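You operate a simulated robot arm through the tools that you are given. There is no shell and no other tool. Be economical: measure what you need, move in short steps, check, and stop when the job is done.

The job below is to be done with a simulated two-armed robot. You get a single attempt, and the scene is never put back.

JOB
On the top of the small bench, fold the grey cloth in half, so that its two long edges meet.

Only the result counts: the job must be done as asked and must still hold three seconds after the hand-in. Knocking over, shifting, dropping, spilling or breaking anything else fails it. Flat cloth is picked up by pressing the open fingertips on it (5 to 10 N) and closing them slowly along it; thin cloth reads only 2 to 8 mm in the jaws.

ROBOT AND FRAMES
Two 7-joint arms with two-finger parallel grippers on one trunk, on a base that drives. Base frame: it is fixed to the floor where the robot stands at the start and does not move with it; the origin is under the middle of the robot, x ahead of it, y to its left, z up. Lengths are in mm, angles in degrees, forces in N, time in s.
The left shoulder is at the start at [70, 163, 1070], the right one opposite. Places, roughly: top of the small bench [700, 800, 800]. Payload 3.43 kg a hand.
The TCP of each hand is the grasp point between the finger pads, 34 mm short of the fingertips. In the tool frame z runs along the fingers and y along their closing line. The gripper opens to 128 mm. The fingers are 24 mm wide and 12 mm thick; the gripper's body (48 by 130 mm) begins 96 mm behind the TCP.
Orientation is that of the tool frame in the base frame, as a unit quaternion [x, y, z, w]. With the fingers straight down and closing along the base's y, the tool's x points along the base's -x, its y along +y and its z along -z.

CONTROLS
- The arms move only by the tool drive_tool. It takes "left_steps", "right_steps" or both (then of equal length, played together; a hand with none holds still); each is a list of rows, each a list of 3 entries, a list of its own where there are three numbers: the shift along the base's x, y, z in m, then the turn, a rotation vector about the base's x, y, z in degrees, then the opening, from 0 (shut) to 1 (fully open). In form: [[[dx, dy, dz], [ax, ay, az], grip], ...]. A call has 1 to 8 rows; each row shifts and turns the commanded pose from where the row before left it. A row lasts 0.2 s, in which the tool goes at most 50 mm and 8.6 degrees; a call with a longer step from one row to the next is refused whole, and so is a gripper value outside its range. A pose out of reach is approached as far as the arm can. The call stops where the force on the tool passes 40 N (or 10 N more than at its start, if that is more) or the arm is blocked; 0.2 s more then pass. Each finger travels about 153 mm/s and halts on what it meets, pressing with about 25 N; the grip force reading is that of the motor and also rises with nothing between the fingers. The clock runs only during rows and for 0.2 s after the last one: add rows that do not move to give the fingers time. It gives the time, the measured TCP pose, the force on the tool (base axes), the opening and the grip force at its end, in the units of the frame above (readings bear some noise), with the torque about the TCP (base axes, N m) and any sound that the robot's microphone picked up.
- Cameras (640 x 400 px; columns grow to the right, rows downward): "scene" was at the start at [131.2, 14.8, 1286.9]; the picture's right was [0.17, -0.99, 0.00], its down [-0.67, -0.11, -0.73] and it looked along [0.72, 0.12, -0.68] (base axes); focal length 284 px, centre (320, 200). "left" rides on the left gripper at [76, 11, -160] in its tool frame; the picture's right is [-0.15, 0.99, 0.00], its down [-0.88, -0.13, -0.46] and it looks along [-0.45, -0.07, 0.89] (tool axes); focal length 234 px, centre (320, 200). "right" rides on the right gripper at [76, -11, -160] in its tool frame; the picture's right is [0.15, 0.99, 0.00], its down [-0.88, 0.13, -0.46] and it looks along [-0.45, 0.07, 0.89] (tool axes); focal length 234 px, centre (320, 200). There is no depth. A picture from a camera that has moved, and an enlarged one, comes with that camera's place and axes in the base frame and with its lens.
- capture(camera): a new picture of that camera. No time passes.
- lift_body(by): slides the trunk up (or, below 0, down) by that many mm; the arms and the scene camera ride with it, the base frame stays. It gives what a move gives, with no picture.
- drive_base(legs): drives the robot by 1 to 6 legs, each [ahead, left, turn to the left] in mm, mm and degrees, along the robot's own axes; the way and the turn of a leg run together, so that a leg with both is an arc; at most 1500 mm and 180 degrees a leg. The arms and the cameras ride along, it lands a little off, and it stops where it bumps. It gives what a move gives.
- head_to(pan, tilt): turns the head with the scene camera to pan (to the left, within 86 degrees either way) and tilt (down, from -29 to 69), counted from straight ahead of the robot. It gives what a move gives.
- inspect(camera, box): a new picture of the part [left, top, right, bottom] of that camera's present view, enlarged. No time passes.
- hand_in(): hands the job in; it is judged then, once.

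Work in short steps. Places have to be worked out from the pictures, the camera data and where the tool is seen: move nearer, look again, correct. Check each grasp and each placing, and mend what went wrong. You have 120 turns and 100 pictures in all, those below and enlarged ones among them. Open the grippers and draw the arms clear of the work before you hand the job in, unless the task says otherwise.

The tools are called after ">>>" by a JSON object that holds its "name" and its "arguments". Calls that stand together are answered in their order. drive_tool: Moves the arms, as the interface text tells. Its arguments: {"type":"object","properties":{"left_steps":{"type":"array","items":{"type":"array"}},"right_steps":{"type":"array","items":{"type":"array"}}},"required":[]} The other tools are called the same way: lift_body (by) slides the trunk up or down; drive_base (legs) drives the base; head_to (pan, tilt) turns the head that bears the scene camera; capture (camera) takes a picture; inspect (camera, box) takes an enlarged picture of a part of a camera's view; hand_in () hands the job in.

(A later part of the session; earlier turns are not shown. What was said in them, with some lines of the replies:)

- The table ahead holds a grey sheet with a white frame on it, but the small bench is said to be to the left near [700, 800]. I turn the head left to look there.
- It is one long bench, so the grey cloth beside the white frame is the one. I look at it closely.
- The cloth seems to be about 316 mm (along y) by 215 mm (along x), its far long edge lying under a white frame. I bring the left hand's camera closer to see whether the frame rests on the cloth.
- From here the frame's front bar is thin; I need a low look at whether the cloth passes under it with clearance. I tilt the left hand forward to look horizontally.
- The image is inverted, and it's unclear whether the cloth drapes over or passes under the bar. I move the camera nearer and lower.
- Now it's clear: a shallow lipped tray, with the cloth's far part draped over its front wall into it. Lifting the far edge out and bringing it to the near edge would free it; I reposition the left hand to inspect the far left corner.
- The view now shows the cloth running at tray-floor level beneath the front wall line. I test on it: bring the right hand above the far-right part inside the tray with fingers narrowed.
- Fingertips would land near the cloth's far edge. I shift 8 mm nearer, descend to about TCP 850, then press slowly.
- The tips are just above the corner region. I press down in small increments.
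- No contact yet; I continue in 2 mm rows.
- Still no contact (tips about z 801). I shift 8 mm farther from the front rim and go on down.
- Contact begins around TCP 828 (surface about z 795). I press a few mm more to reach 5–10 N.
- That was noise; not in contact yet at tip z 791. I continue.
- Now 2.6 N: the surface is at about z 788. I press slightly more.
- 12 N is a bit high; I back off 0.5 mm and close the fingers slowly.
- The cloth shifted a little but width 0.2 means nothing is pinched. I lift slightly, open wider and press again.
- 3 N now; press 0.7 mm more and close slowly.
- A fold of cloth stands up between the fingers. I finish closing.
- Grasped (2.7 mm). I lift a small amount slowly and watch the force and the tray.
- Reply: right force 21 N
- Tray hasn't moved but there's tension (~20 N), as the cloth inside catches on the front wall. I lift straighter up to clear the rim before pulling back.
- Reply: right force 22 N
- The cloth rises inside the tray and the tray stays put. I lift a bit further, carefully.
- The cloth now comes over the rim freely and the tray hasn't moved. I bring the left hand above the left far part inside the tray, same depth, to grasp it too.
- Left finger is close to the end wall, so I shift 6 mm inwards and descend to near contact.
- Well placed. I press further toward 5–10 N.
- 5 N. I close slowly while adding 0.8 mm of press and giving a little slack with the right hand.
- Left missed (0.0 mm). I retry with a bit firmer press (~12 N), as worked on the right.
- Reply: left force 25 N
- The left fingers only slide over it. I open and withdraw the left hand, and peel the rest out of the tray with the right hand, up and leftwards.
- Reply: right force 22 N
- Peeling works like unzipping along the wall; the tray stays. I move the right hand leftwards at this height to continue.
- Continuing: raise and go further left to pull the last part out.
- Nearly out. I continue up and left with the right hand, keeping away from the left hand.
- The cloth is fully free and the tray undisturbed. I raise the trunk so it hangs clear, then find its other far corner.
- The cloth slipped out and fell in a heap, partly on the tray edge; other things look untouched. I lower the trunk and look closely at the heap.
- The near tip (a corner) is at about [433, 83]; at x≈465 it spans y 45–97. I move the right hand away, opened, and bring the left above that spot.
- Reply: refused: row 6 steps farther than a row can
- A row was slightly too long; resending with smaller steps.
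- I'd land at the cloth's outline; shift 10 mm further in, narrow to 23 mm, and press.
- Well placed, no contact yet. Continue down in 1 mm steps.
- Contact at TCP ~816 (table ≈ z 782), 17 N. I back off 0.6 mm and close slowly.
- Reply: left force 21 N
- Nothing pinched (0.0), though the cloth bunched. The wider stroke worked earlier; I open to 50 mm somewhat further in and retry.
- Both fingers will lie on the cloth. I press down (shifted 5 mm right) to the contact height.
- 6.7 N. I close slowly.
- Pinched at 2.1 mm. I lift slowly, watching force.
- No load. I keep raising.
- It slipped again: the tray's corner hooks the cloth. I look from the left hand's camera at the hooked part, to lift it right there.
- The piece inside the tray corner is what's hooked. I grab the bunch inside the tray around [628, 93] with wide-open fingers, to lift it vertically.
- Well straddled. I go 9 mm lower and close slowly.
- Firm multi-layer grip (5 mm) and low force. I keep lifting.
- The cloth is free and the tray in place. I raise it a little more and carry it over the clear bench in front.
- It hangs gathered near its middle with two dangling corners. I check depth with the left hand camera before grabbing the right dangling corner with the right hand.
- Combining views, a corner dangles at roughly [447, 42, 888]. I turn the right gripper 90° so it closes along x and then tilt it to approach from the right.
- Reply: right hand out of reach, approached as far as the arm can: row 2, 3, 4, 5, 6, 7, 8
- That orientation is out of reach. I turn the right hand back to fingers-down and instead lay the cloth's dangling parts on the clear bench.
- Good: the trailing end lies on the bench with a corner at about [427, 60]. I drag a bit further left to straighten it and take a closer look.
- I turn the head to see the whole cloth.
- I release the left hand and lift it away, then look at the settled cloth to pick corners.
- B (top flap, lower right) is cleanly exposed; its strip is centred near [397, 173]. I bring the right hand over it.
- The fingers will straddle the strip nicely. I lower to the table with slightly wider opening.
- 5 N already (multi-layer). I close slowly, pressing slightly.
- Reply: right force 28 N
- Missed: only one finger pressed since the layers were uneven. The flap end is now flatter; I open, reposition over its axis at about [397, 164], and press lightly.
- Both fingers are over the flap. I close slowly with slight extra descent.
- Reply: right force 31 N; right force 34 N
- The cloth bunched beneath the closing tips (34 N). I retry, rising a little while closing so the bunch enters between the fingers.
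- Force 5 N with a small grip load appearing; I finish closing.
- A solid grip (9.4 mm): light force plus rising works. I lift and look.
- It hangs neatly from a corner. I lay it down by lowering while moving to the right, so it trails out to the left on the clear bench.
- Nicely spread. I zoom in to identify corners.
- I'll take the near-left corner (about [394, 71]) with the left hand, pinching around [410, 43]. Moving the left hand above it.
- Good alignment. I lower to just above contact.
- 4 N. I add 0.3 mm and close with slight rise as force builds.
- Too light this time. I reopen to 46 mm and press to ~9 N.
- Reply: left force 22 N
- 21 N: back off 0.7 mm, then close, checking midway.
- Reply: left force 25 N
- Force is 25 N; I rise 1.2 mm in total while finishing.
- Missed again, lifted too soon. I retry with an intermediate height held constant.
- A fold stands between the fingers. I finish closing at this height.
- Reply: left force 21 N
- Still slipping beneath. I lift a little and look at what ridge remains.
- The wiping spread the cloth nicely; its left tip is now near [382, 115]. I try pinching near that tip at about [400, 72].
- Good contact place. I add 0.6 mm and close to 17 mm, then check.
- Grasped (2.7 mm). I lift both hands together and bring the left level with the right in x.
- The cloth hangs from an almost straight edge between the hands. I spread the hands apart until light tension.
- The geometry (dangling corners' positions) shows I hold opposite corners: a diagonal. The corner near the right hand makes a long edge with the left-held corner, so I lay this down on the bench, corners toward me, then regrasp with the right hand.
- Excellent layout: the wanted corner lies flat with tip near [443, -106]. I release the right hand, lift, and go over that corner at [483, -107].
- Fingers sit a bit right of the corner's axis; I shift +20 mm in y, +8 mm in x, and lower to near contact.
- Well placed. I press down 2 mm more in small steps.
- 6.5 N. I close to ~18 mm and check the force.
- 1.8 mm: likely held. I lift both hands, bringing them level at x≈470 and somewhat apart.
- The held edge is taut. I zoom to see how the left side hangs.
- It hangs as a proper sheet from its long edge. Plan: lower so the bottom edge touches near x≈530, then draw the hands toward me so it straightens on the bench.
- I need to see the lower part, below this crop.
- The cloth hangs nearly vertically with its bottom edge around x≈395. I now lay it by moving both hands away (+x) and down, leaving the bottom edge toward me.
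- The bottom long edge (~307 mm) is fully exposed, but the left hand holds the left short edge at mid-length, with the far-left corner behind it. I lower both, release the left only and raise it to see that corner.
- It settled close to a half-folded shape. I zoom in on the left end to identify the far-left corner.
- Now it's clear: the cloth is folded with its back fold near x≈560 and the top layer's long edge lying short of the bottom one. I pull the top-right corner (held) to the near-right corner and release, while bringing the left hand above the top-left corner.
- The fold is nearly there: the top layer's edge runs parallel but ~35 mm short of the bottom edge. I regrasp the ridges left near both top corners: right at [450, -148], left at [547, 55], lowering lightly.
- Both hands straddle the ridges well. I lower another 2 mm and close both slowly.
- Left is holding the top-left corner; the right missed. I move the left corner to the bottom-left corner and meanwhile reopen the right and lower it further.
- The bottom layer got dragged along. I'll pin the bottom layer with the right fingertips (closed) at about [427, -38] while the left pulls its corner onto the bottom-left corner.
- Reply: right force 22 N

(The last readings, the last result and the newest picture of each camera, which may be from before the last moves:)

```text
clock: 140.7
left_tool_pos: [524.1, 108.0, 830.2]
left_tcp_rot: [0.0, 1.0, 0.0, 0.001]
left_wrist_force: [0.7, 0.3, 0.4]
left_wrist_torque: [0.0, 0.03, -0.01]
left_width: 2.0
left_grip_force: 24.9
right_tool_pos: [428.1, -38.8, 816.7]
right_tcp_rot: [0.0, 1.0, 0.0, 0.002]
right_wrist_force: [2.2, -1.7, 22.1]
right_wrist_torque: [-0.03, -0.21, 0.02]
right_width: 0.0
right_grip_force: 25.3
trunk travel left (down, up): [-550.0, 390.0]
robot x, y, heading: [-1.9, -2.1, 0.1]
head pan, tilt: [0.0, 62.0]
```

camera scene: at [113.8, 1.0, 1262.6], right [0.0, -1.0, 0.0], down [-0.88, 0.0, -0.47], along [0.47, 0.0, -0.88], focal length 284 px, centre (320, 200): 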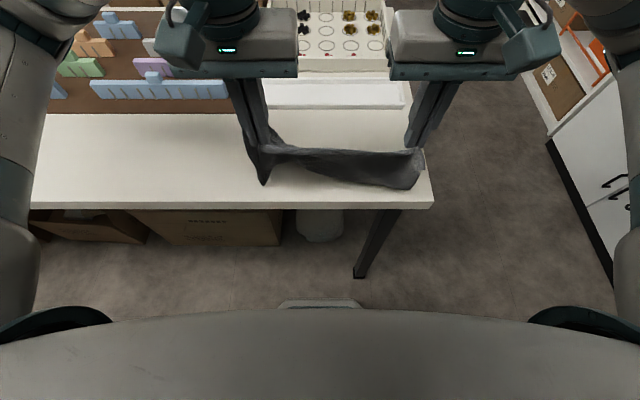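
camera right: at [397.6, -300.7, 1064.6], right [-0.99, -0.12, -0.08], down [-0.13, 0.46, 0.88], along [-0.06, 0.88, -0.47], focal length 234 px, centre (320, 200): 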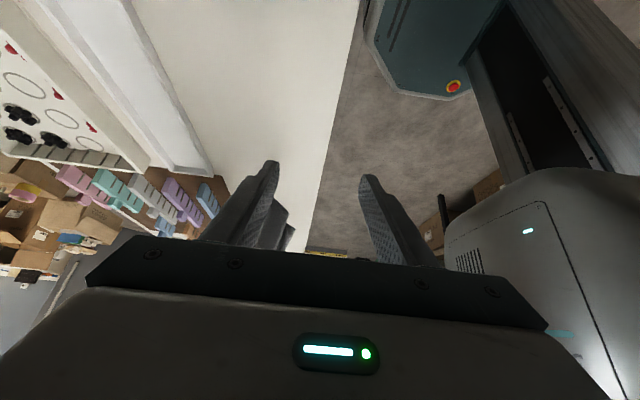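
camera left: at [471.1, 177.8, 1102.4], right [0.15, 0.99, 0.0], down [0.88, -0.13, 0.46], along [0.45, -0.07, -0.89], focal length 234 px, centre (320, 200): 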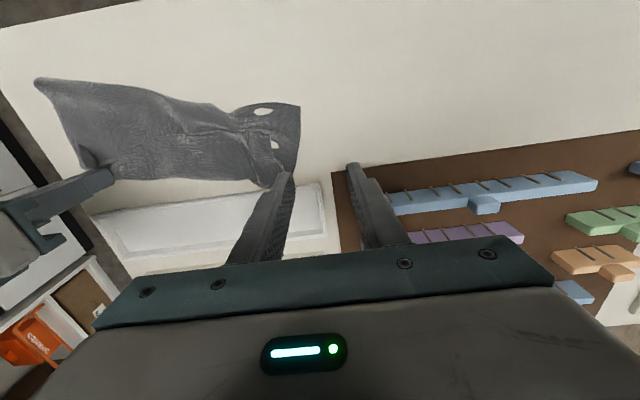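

Pinned at 22 N. Now the left lifts slightly and carries its corner to the bottom-left corner, lowers, releases and rises.

>>> {"name": "drive_tool", "arguments": {"left_steps": [[[0, 0, 0.012], [0, 0, 0], 0], [[-0.012, 0.014, 0.004], [0, 0, 0], 0], [[-0.012, 0.014, 0], [0, 0, 0], 0], [[-0.012, 0.014, 0], [0, 0, 0], 0], [[-0.006, 0.007, -0.012], [0, 0, 0], 0], [[0, 0, -0.008], [0, 0, 0], 0], [[0, 0, 0], [0, 0, 0], 0.12], [[0, 0, 0.03], [0, 0, 0], 0.2]]}}

>>> {"name": "inspect", "arguments": {"camera": "scene", "box": [220, 70, 420, 200]}}

```text
clock: 142.0
left_tool_pos: [483.4, 157.9, 831.3]
left_tcp_rot: [0.0, 1.0, 0.0, 0.0]
left_wrist_force: [-0.2, -1.4, -0.2]
left_wrist_torque: [-0.05, 0.04, -0.04]
left_width: 2.2
left_grip_force: 25.3
right_tool_pos: [428.4, -39.3, 817.4]
right_tcp_rot: [0.0, 1.0, 0.002, 0.002]
right_wrist_force: [-2.4, 1.0, 16.6]
right_wrist_torque: [0.01, 0.01, 0.02]
right_width: 0.1
right_grip_force: 24.9
trunk travel left (down, up): [-550.0, 390.0]
robot x, y, heading: [2.2, 0.8, 0.2]
head pan, tilt: [0.0, 62.0]
stopped in row 6 (right hand): the force on the tool passed its limit (the readings are from after the stop); the commanded pose is now the measured one
```

```text
3.08 times, centred on (320, 135) of scene
camera zoom: at [112.9, 0.9, 1262.2], right [0.0, -1.0, 0.0], down [-0.88, 0.0, -0.47], along [0.47, 0.0, -0.88], focal length 875 px, centre (320, 400)
```

zoom: 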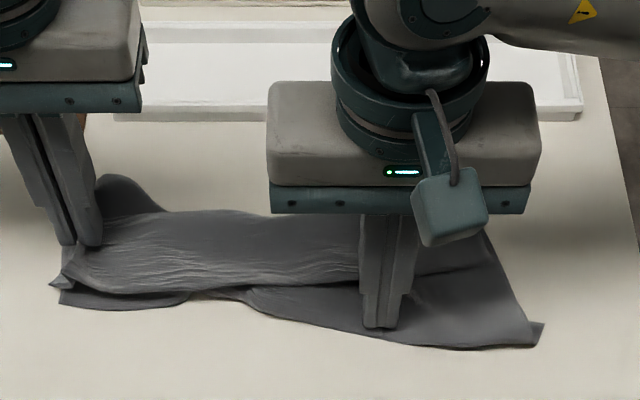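

Left corners now nearly coincide. I press the left hand down as an anchor and raise/open the right toward the top-right corner, then look.

>>> {"name": "drive_tool", "arguments": {"right_steps": [[[0, 0, 0.025], [0, 0, 0], 0], [[0, 0, 0.025], [0, 0, 0], 0.1], [[0.01, -0.03, 0.02], [0, 0, 0], 0.3], [[0.02, -0.035, 0.0], [0, 0, 0], 0.38], [[0.01, 0, 0], [0, 0, 0], 0.38], [[0, 0, 0], [0, 0, 0], 0.38]], "left_steps": [[[0, 0, -0.003], [0, 0, 0], 0], [[0, 0, -0.003], [0, 0, 0], 0], [[0, 0, -0.003], [0, 0, 0], 0], [[0, 0, 0], [0, 0, 0], 0], [[0, 0, 0], [0, 0, 0], 0], [[0, 0, 0], [0, 0, 0], 0]]}}

>>> {"name": "inspect", "arguments": {"camera": "scene", "box": [220, 70, 420, 200]}}

```text
clock: 143.4
left_tool_pos: [484.8, 157.6, 823.4]
left_tcp_rot: [0.001, 1.0, 0.0, 0.0]
left_wrist_force: [0.1, 1.1, 2.5]
left_wrist_torque: [0.05, -0.01, 0.02]
left_width: 2.2
left_grip_force: 24.8
right_tool_pos: [469.9, -104.7, 887.3]
right_tcp_rot: [0.0, 1.0, 0.001, 0.0]
right_wrist_force: [-0.3, 0.8, 0.0]
right_wrist_torque: [-0.02, -0.01, -0.02]
right_width: 48.6
right_grip_force: 0.0
trunk travel left (down, up): [-550.0, 390.0]
robot x, y, heading: [-0.2, 2.4, -0.1]
head pan, tilt: [0.0, 62.0]
```

```text
3.08 times, centred on (320, 135) of scene
camera zoom: at [113.8, 0.5, 1262.5], right [0.0, -1.0, 0.0], down [-0.88, 0.0, -0.47], along [0.47, 0.0, -0.88], focal length 875 px, centre (320, 400)
```

zoom: 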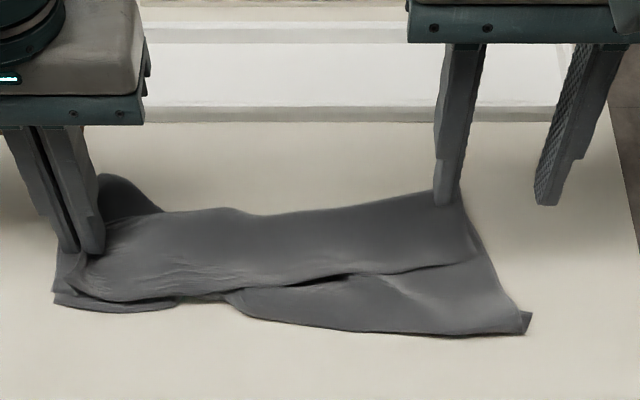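

Left is good; the right still needs its top corner moved from [476, -112] to about [423, -136]. I position the right fingers on the top layer at [488, -72] and press lightly.

>>> {"name": "drive_tool", "arguments": {"right_steps": [[[0.018, 0.033, 0], [0, 0, 0], 0.36], [[0, 0, -0.03], [0, 0, 0], 0.36], [[0, 0, -0.025], [0, 0, 0], 0.36], [[0, 0, -0.01], [0, 0, 0], 0.36], [[0, 0, -0.002], [0, 0, 0], 0.36], [[0, 0, -0.0015], [0, 0, 0], 0.36], [[0, 0, 0], [0, 0, 0], 0.36]]}}

```text
clock: 145.0
left_tool_pos: [483.1, 158.8, 822.8]
left_tcp_rot: [0.0, 1.0, 0.0, 0.0]
left_wrist_force: [-0.3, -0.5, 1.6]
left_wrist_torque: [-0.03, 0.0, 0.02]
left_width: 2.3
left_grip_force: 25.0
right_tool_pos: [488.5, -68.9, 817.2]
right_tcp_rot: [0.001, 1.0, 0.0, 0.002]
right_wrist_force: [-0.7, 0.5, 0.1]
right_wrist_torque: [0.0, -0.04, -0.02]
right_width: 45.8
right_grip_force: 0.0
trunk travel left (down, up): [-550.0, 390.0]
robot x, y, heading: [-0.8, -1.7, -0.0]
head pan, tilt: [0.0, 62.0]
```

>>> {"name": "drive_tool", "arguments": {"right_steps": [[[0, 0, -0.001], [0, 0, 0], 0.36], [[0, 0, -0.0006], [0, 0, 0], 0.34], [[0, 0, 0], [0, 0, 0], 0.29], [[0, 0, 0], [0, 0, 0], 0.24], [[0, 0, 0], [0, 0, 0], 0.19], [[0, 0, 0], [0, 0, 0], 0.15]]}}

```text
clock: 146.4
left_tool_pos: [482.7, 157.3, 823.5]
left_tcp_rot: [0.001, 1.0, -0.001, 0.0]
left_wrist_force: [0.3, 0.3, 0.8]
left_wrist_torque: [0.02, -0.02, -0.02]
left_width: 2.3
left_grip_force: 24.8
right_tool_pos: [487.7, -70.9, 816.9]
right_tcp_rot: [-0.001, 1.0, 0.001, 0.001]
right_wrist_force: [0.8, 0.5, 13.5]
right_wrist_torque: [-0.06, -0.05, 0.01]
right_width: 18.8
right_grip_force: 0.0
trunk travel left (down, up): [-550.0, 390.0]
robot x, y, heading: [-1.7, -2.0, -0.4]
head pan, tilt: [0.0, 62.0]
```

13.5 N at 19 mm, as in successful grasps. I finish closing with a tiny rise.

>>> {"name": "drive_tool", "arguments": {"right_steps": [[[0, 0, 0.0004], [0, 0, 0], 0.11], [[0, 0, 0.0001], [0, 0, 0], 0.08], [[0, 0, 0], [0, 0, 0], 0.05], [[0, 0, 0], [0, 0, 0], 0.02], [[0, 0, 0], [0, 0, 0], 0.0], [[0, 0, 0], [0, 0, 0], 0.0]]}}

```text
clock: 147.8
left_tool_pos: [484.1, 158.1, 823.3]
left_tcp_rot: [0.001, 1.0, 0.0, 0.0]
left_wrist_force: [0.6, -0.4, 0.3]
left_wrist_torque: [-0.05, 0.0, 0.0]
left_width: 2.3
left_grip_force: 25.1
right_tool_pos: [487.7, -71.7, 817.1]
right_tcp_rot: [0.001, 1.0, 0.0, 0.001]
right_wrist_force: [3.2, -1.6, 16.3]
right_wrist_torque: [-0.12, -0.07, -0.03]
right_width: 13.6
right_grip_force: 24.4
trunk travel left (down, up): [-550.0, 390.0]
robot x, y, heading: [-0.4, 0.5, -0.2]
head pan, tilt: [0.0, 62.0]
```

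13.6 mm: several layers caught. I raise 12 mm and look at what is held.

>>> {"name": "drive_tool", "arguments": {"right_steps": [[[0, 0, 0.006], [0, 0, 0], 0.0], [[0, 0, 0.008], [0, 0, 0], 0.0], [[-0.005, 0, 0.006], [0, 0, 0], 0.0]]}}

>>> {"name": "inspect", "arguments": {"camera": "scene", "box": [220, 70, 420, 200]}}

```text
clock: 148.6
left_tool_pos: [484.3, 158.2, 821.5]
left_tcp_rot: [0.0, 1.0, 0.0, 0.0]
left_wrist_force: [-0.3, -1.0, 1.9]
left_wrist_torque: [-0.01, 0.0, 0.0]
left_width: 2.3
left_grip_force: 25.6
right_tool_pos: [482.1, -71.3, 835.6]
right_tcp_rot: [0.0, 1.0, 0.0, 0.001]
right_wrist_force: [0.2, 0.8, -0.4]
right_wrist_torque: [-0.01, 0.03, 0.0]
right_width: 13.6
right_grip_force: 24.9
trunk travel left (down, up): [-550.0, 390.0]
robot x, y, heading: [0.3, -0.7, 0.0]
head pan, tilt: [0.0, 62.0]
```

```text
3.08 times, centred on (320, 135) of scene
camera zoom: at [113.5, 1.0, 1262.5], right [0.0, -1.0, 0.0], down [-0.88, 0.0, -0.47], along [0.47, 0.0, -0.88], focal length 875 px, centre (320, 400)
```

zoom: 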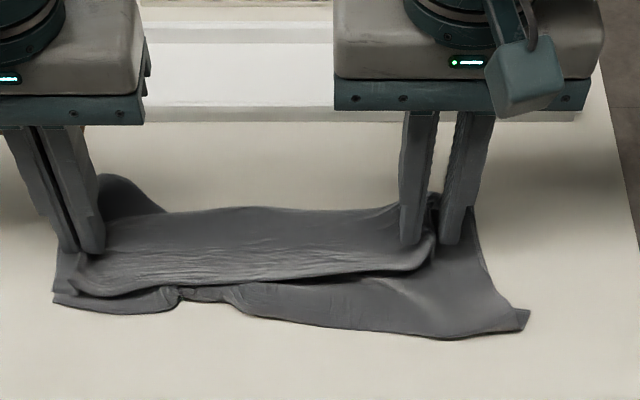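

The top layer's right end is what is rolled in the fingers; the bottom lies flat. I carry it to the near-right corner, lower, and release gently.

>>> {"name": "drive_tool", "arguments": {"right_steps": [[[0, -0.004, 0.006], [0, 0, 0], 0], [[-0.011, -0.013, 0], [0, 0, 0], 0], [[-0.012, -0.014, 0], [0, 0, 0], 0], [[-0.012, -0.014, 0], [0, 0, 0], 0], [[-0.012, -0.012, -0.005], [0, 0, 0], 0], [[0, 0, -0.01], [0, 0, 0], 0], [[0, 0, 0.0], [0, 0, 0], 0.2], [[0, 0, 0.0], [0, 0, 0], 0.38]]}}

>>> {"name": "drive_tool", "arguments": {"right_steps": [[[0, 0, 0.03], [0, 0, 0], 0.38], [[0, 0, 0.045], [0, 0, 0], 0.38], [[0, -0.03, 0.035], [0, 0, 0], 0.38], [[0.02, -0.04, 0.01], [0, 0, 0], 0.38]], "left_steps": [[[0, 0, 0], [0, 0, 0], 0], [[0, 0, 0], [0, 0, 0], 0], [[0, 0, 0], [0, 0, 0], 0], [[0, 0, 0], [0, 0, 0], 0]]}}

>>> {"name": "inspect", "arguments": {"camera": "scene", "box": [220, 70, 420, 200]}}

```text
clock: 150.4
left_tool_pos: [484.2, 158.4, 823.3]
left_tcp_rot: [0.001, 1.0, 0.0, -0.001]
left_wrist_force: [0.2, -0.4, 0.3]
left_wrist_torque: [-0.01, 0.02, 0.01]
left_width: 0.0
left_grip_force: 24.7
right_tool_pos: [434.8, -129.7, 825.8]
right_tcp_rot: [0.0, 1.0, 0.001, 0.0]
right_wrist_force: [0.1, -0.3, -0.6]
right_wrist_torque: [0.02, 0.02, 0.04]
right_width: 48.7
right_grip_force: 0.1
trunk travel left (down, up): [-550.0, 390.0]
robot x, y, heading: [1.6, 3.4, 0.1]
head pan, tilt: [0.0, 62.0]
```

```text
clock: 151.4
left_tool_pos: [483.7, 156.9, 822.6]
left_tcp_rot: [0.0, 1.0, -0.001, -0.001]
left_wrist_force: [0.3, -0.2, 0.3]
left_wrist_torque: [0.01, 0.01, 0.02]
left_width: 0.1
left_grip_force: 25.1
right_tool_pos: [456.7, -201.2, 945.7]
right_tcp_rot: [0.0, 1.0, 0.001, 0.0]
right_wrist_force: [-0.3, -0.5, 0.1]
right_wrist_torque: [0.0, -0.01, 0.0]
right_width: 48.8
right_grip_force: 0.0
trunk travel left (down, up): [-550.0, 390.0]
robot x, y, heading: [-0.2, -0.4, -0.1]
head pan, tilt: [0.0, 62.0]
```

```text
3.08 times, centred on (320, 135) of scene
camera zoom: at [113.8, -0.2, 1262.5], right [0.0, -1.0, 0.0], down [-0.88, 0.0, -0.47], along [0.47, 0.0, -0.88], focal length 875 px, centre (320, 400)
```

zoom: 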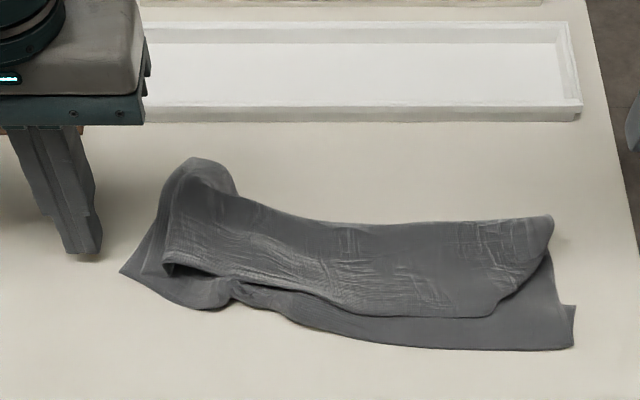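

The top layer has slack and its right corner is still short. I'll pin the bottom strip with the left fingertips near [443, 45] and press the right fingertips onto the top layer at [457, -104] to wipe it outward.

>>> {"name": "drive_tool", "arguments": {"left_steps": [[[0, 0, 0.03], [0, 0, 0], 0], [[-0.014, -0.03, 0], [0, 0, 0], 0], [[-0.014, -0.041, 0], [0, 0, 0], 0], [[-0.013, -0.041, 0], [0, 0, 0], 0], [[0, 0, -0.02], [0, 0, 0], 0], [[0, 0, -0.012], [0, 0, 0], 0], [[0, 0, -0.004], [0, 0, 0], 0], [[0, 0, -0.001], [0, 0, 0], 0]], "right_steps": [[[0, 0.03, -0.01], [0, 0, 0], 0.2], [[0, 0.033, -0.02], [0, 0, 0], 0], [[0, 0.034, -0.025], [0, 0, 0], 0], [[0, 0, -0.03], [0, 0, 0], 0], [[0, 0, -0.025], [0, 0, 0], 0], [[0, 0, -0.013], [0, 0, 0], 0], [[0, 0, -0.005], [0, 0, 0], 0], [[0, 0, -0.001], [0, 0, 0], 0]]}}

```text
clock: 153.2
left_tool_pos: [442.4, 46.6, 817.8]
left_tcp_rot: [-0.001, 1.0, -0.001, 0.002]
left_wrist_force: [4.5, 2.1, 25.8]
left_wrist_torque: [-0.05, -0.3, 0.06]
left_width: 0.0
left_grip_force: 25.1
right_tool_pos: [454.6, -100.8, 818.2]
right_tcp_rot: [-0.001, 1.0, 0.001, 0.002]
right_wrist_force: [0.9, -0.2, 1.9]
right_wrist_torque: [0.06, 0.0, -0.02]
right_width: 0.0
right_grip_force: 25.6
trunk travel left (down, up): [-550.0, 390.0]
robot x, y, heading: [1.5, 2.0, 0.0]
head pan, tilt: [0.0, 62.0]
```

Left pins with 26 N, the right touches with 2 N. I press the right slightly and wipe toward the near-right corner, then lift it away.

>>> {"name": "drive_tool", "arguments": {"right_steps": [[[0, 0, -0.0007], [0, 0, 0], 0], [[-0.005, -0.01, 0], [0, 0, 0], 0], [[-0.006, -0.012, 0], [0, 0, 0], 0], [[-0.006, -0.012, 0], [0, 0, 0], 0], [[-0.006, -0.012, 0], [0, 0, 0], 0], [[0, 0, 0.03], [0, 0, 0], 0], [[0, 0, 0.045], [0, 0, 0], 0], [[0, -0.02, 0.04], [0, 0, 0], 0]], "left_steps": [[[0, 0, 0], [0, 0, 0], 0], [[0, 0, 0], [0, 0, 0], 0], [[0, 0, 0], [0, 0, 0], 0], [[0, 0, 0], [0, 0, 0], 0], [[0, 0, 0], [0, 0, 0], 0], [[0, 0, 0.02], [0, 0, 0], 0], [[0.01, 0, 0.03], [0, 0, 0], 0], [[0.015, 0.03, 0.0], [0, 0, 0], 0]]}}

>>> {"name": "inspect", "arguments": {"camera": "scene", "box": [220, 70, 420, 200]}}

```text
clock: 154.1
left_tool_pos: [444.2, 45.0, 817.4]
left_tcp_rot: [-0.001, 1.0, -0.002, 0.002]
left_wrist_force: [-0.7, -0.6, 16.2]
left_wrist_torque: [-0.07, -0.02, -0.03]
left_width: 0.0
left_grip_force: 24.3
right_tool_pos: [444.1, -126.2, 817.3]
right_tcp_rot: [0.001, 1.0, 0.001, 0.001]
right_wrist_force: [0.8, -1.4, 2.9]
right_wrist_torque: [-0.03, 0.06, -0.04]
right_width: 0.2
right_grip_force: 24.4
trunk travel left (down, up): [-550.0, 390.0]
robot x, y, heading: [2.0, -0.7, -0.0]
head pan, tilt: [0.0, 62.0]
stopped in row 4 (left hand): the force on the tool passed its limit (the readings are from after the stop); the commanded pose is now the measured one
```

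```text
3.08 times, centred on (320, 135) of scene
camera zoom: at [112.6, 1.0, 1262.3], right [0.0, -1.0, 0.0], down [-0.88, 0.0, -0.47], along [0.47, 0.0, -0.88], focal length 875 px, centre (320, 400)
```

zoom: 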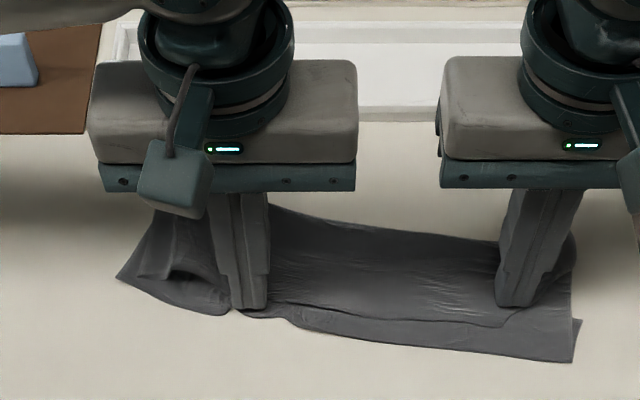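

The wipe helped: the top edge is now near the bottom edge at the right. I finish the wipe, lift the right hand off, and bring the left onto the top-left part for a similar light wipe.

>>> {"name": "drive_tool", "arguments": {"right_steps": [[[-0.007, -0.012, -0.0002], [0, 0, 0], 0], [[-0.008, -0.012, 0], [0, 0, 0], 0], [[0, 0, 0.03], [0, 0, 0], 0], [[0, 0, 0.045], [0, 0, 0], 0], [[0, -0.02, 0.04], [0, 0, 0], 0], [[0, -0.03, 0.02], [0, 0, 0], 0.2], [[0, 0, 0], [0, 0, 0], 0.3], [[0, 0, 0], [0, 0, 0], 0.3]], "left_steps": [[[0, 0, 0], [0, 0, 0], 0], [[0, 0, 0], [0, 0, 0], 0], [[0, 0, 0.02], [0, 0, 0], 0], [[0.012, 0.025, 0.01], [0, 0, 0], 0], [[0.012, 0.025, 0], [0, 0, 0], 0], [[0, 0, -0.018], [0, 0, 0], 0], [[0, 0, -0.008], [0, 0, 0], 0], [[0, 0, -0.002], [0, 0, 0], 0]]}}

```text
clock: 155.9
left_tool_pos: [467.6, 97.1, 818.0]
left_tcp_rot: [0.0, 1.0, -0.001, 0.0]
left_wrist_force: [0.0, 0.0, -0.1]
left_wrist_torque: [-0.03, -0.03, -0.01]
left_width: 0.0
left_grip_force: 24.6
right_tool_pos: [428.6, -201.2, 952.9]
right_tcp_rot: [0.001, 1.0, 0.0, 0.001]
right_wrist_force: [0.1, -0.5, 0.2]
right_wrist_torque: [-0.02, 0.0, -0.02]
right_width: 38.3
right_grip_force: 0.1
trunk travel left (down, up): [-550.0, 390.0]
robot x, y, heading: [2.4, -1.8, -0.3]
head pan, tilt: [0.0, 62.0]
5 turns are left
```

Five turns left. I press lightly and wipe the top-left layer toward the bottom-left corner, then lift and retreat.

>>> {"name": "drive_tool", "arguments": {"left_steps": [[[0, 0, -0.0015], [0, 0, 0], 0], [[-0.005, 0.008, 0], [0, 0, 0], 0], [[-0.005, 0.01, 0], [0, 0, 0], 0], [[-0.005, 0.01, 0], [0, 0, 0], 0], [[0, 0, 0.03], [0, 0, 0], 0], [[0, 0, 0.045], [0, 0, 0], 0], [[0, 0.03, 0.035], [0, 0, 0], 0.2], [[0, 0.04, 0.02], [0, 0, 0], 0.3]]}}

```text
clock: 157.7
left_tool_pos: [456.2, 195.3, 947.6]
left_tcp_rot: [0.001, 1.0, -0.001, 0.001]
left_wrist_force: [0.5, 0.3, -1.0]
left_wrist_torque: [-0.05, -0.01, -0.02]
left_width: 38.5
left_grip_force: 0.1
right_tool_pos: [428.8, -199.0, 954.7]
right_tcp_rot: [0.0, 1.0, 0.0, 0.001]
right_wrist_force: [-0.2, -0.1, 0.3]
right_wrist_torque: [-0.02, -0.04, -0.02]
right_width: 38.4
right_grip_force: 0.0
trunk travel left (down, up): [-550.0, 390.0]
robot x, y, heading: [0.4, -1.9, -0.1]
head pan, tilt: [0.0, 62.0]
4 turns are left
```

I try one last look, if a picture is left.

>>> {"name": "inspect", "arguments": {"camera": "scene", "box": [220, 70, 420, 200]}}

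```text
refused: no pictures are left
3 turns are left
```

No pictures are left; both grippers are open and clear of the work. I hand in.

>>> {"name": "hand_in", "arguments": {}}

```text
The job is handed in.
```

I handed the job in with the grey cloth folded lengthwise on the bench, but I can't confirm that its two long edges fully meet. In the last picture the top long edge was close to the bottom one at the right. The top-left part was still folded over and short of its corner. I then made two more smoothing passes, one at each end, without seeing the result because I had no pictures left.

In the pictures I had, the white tray the cloth had been lying in stayed in place and nothing else was disturbed. Both grippers are open and clear of the work.
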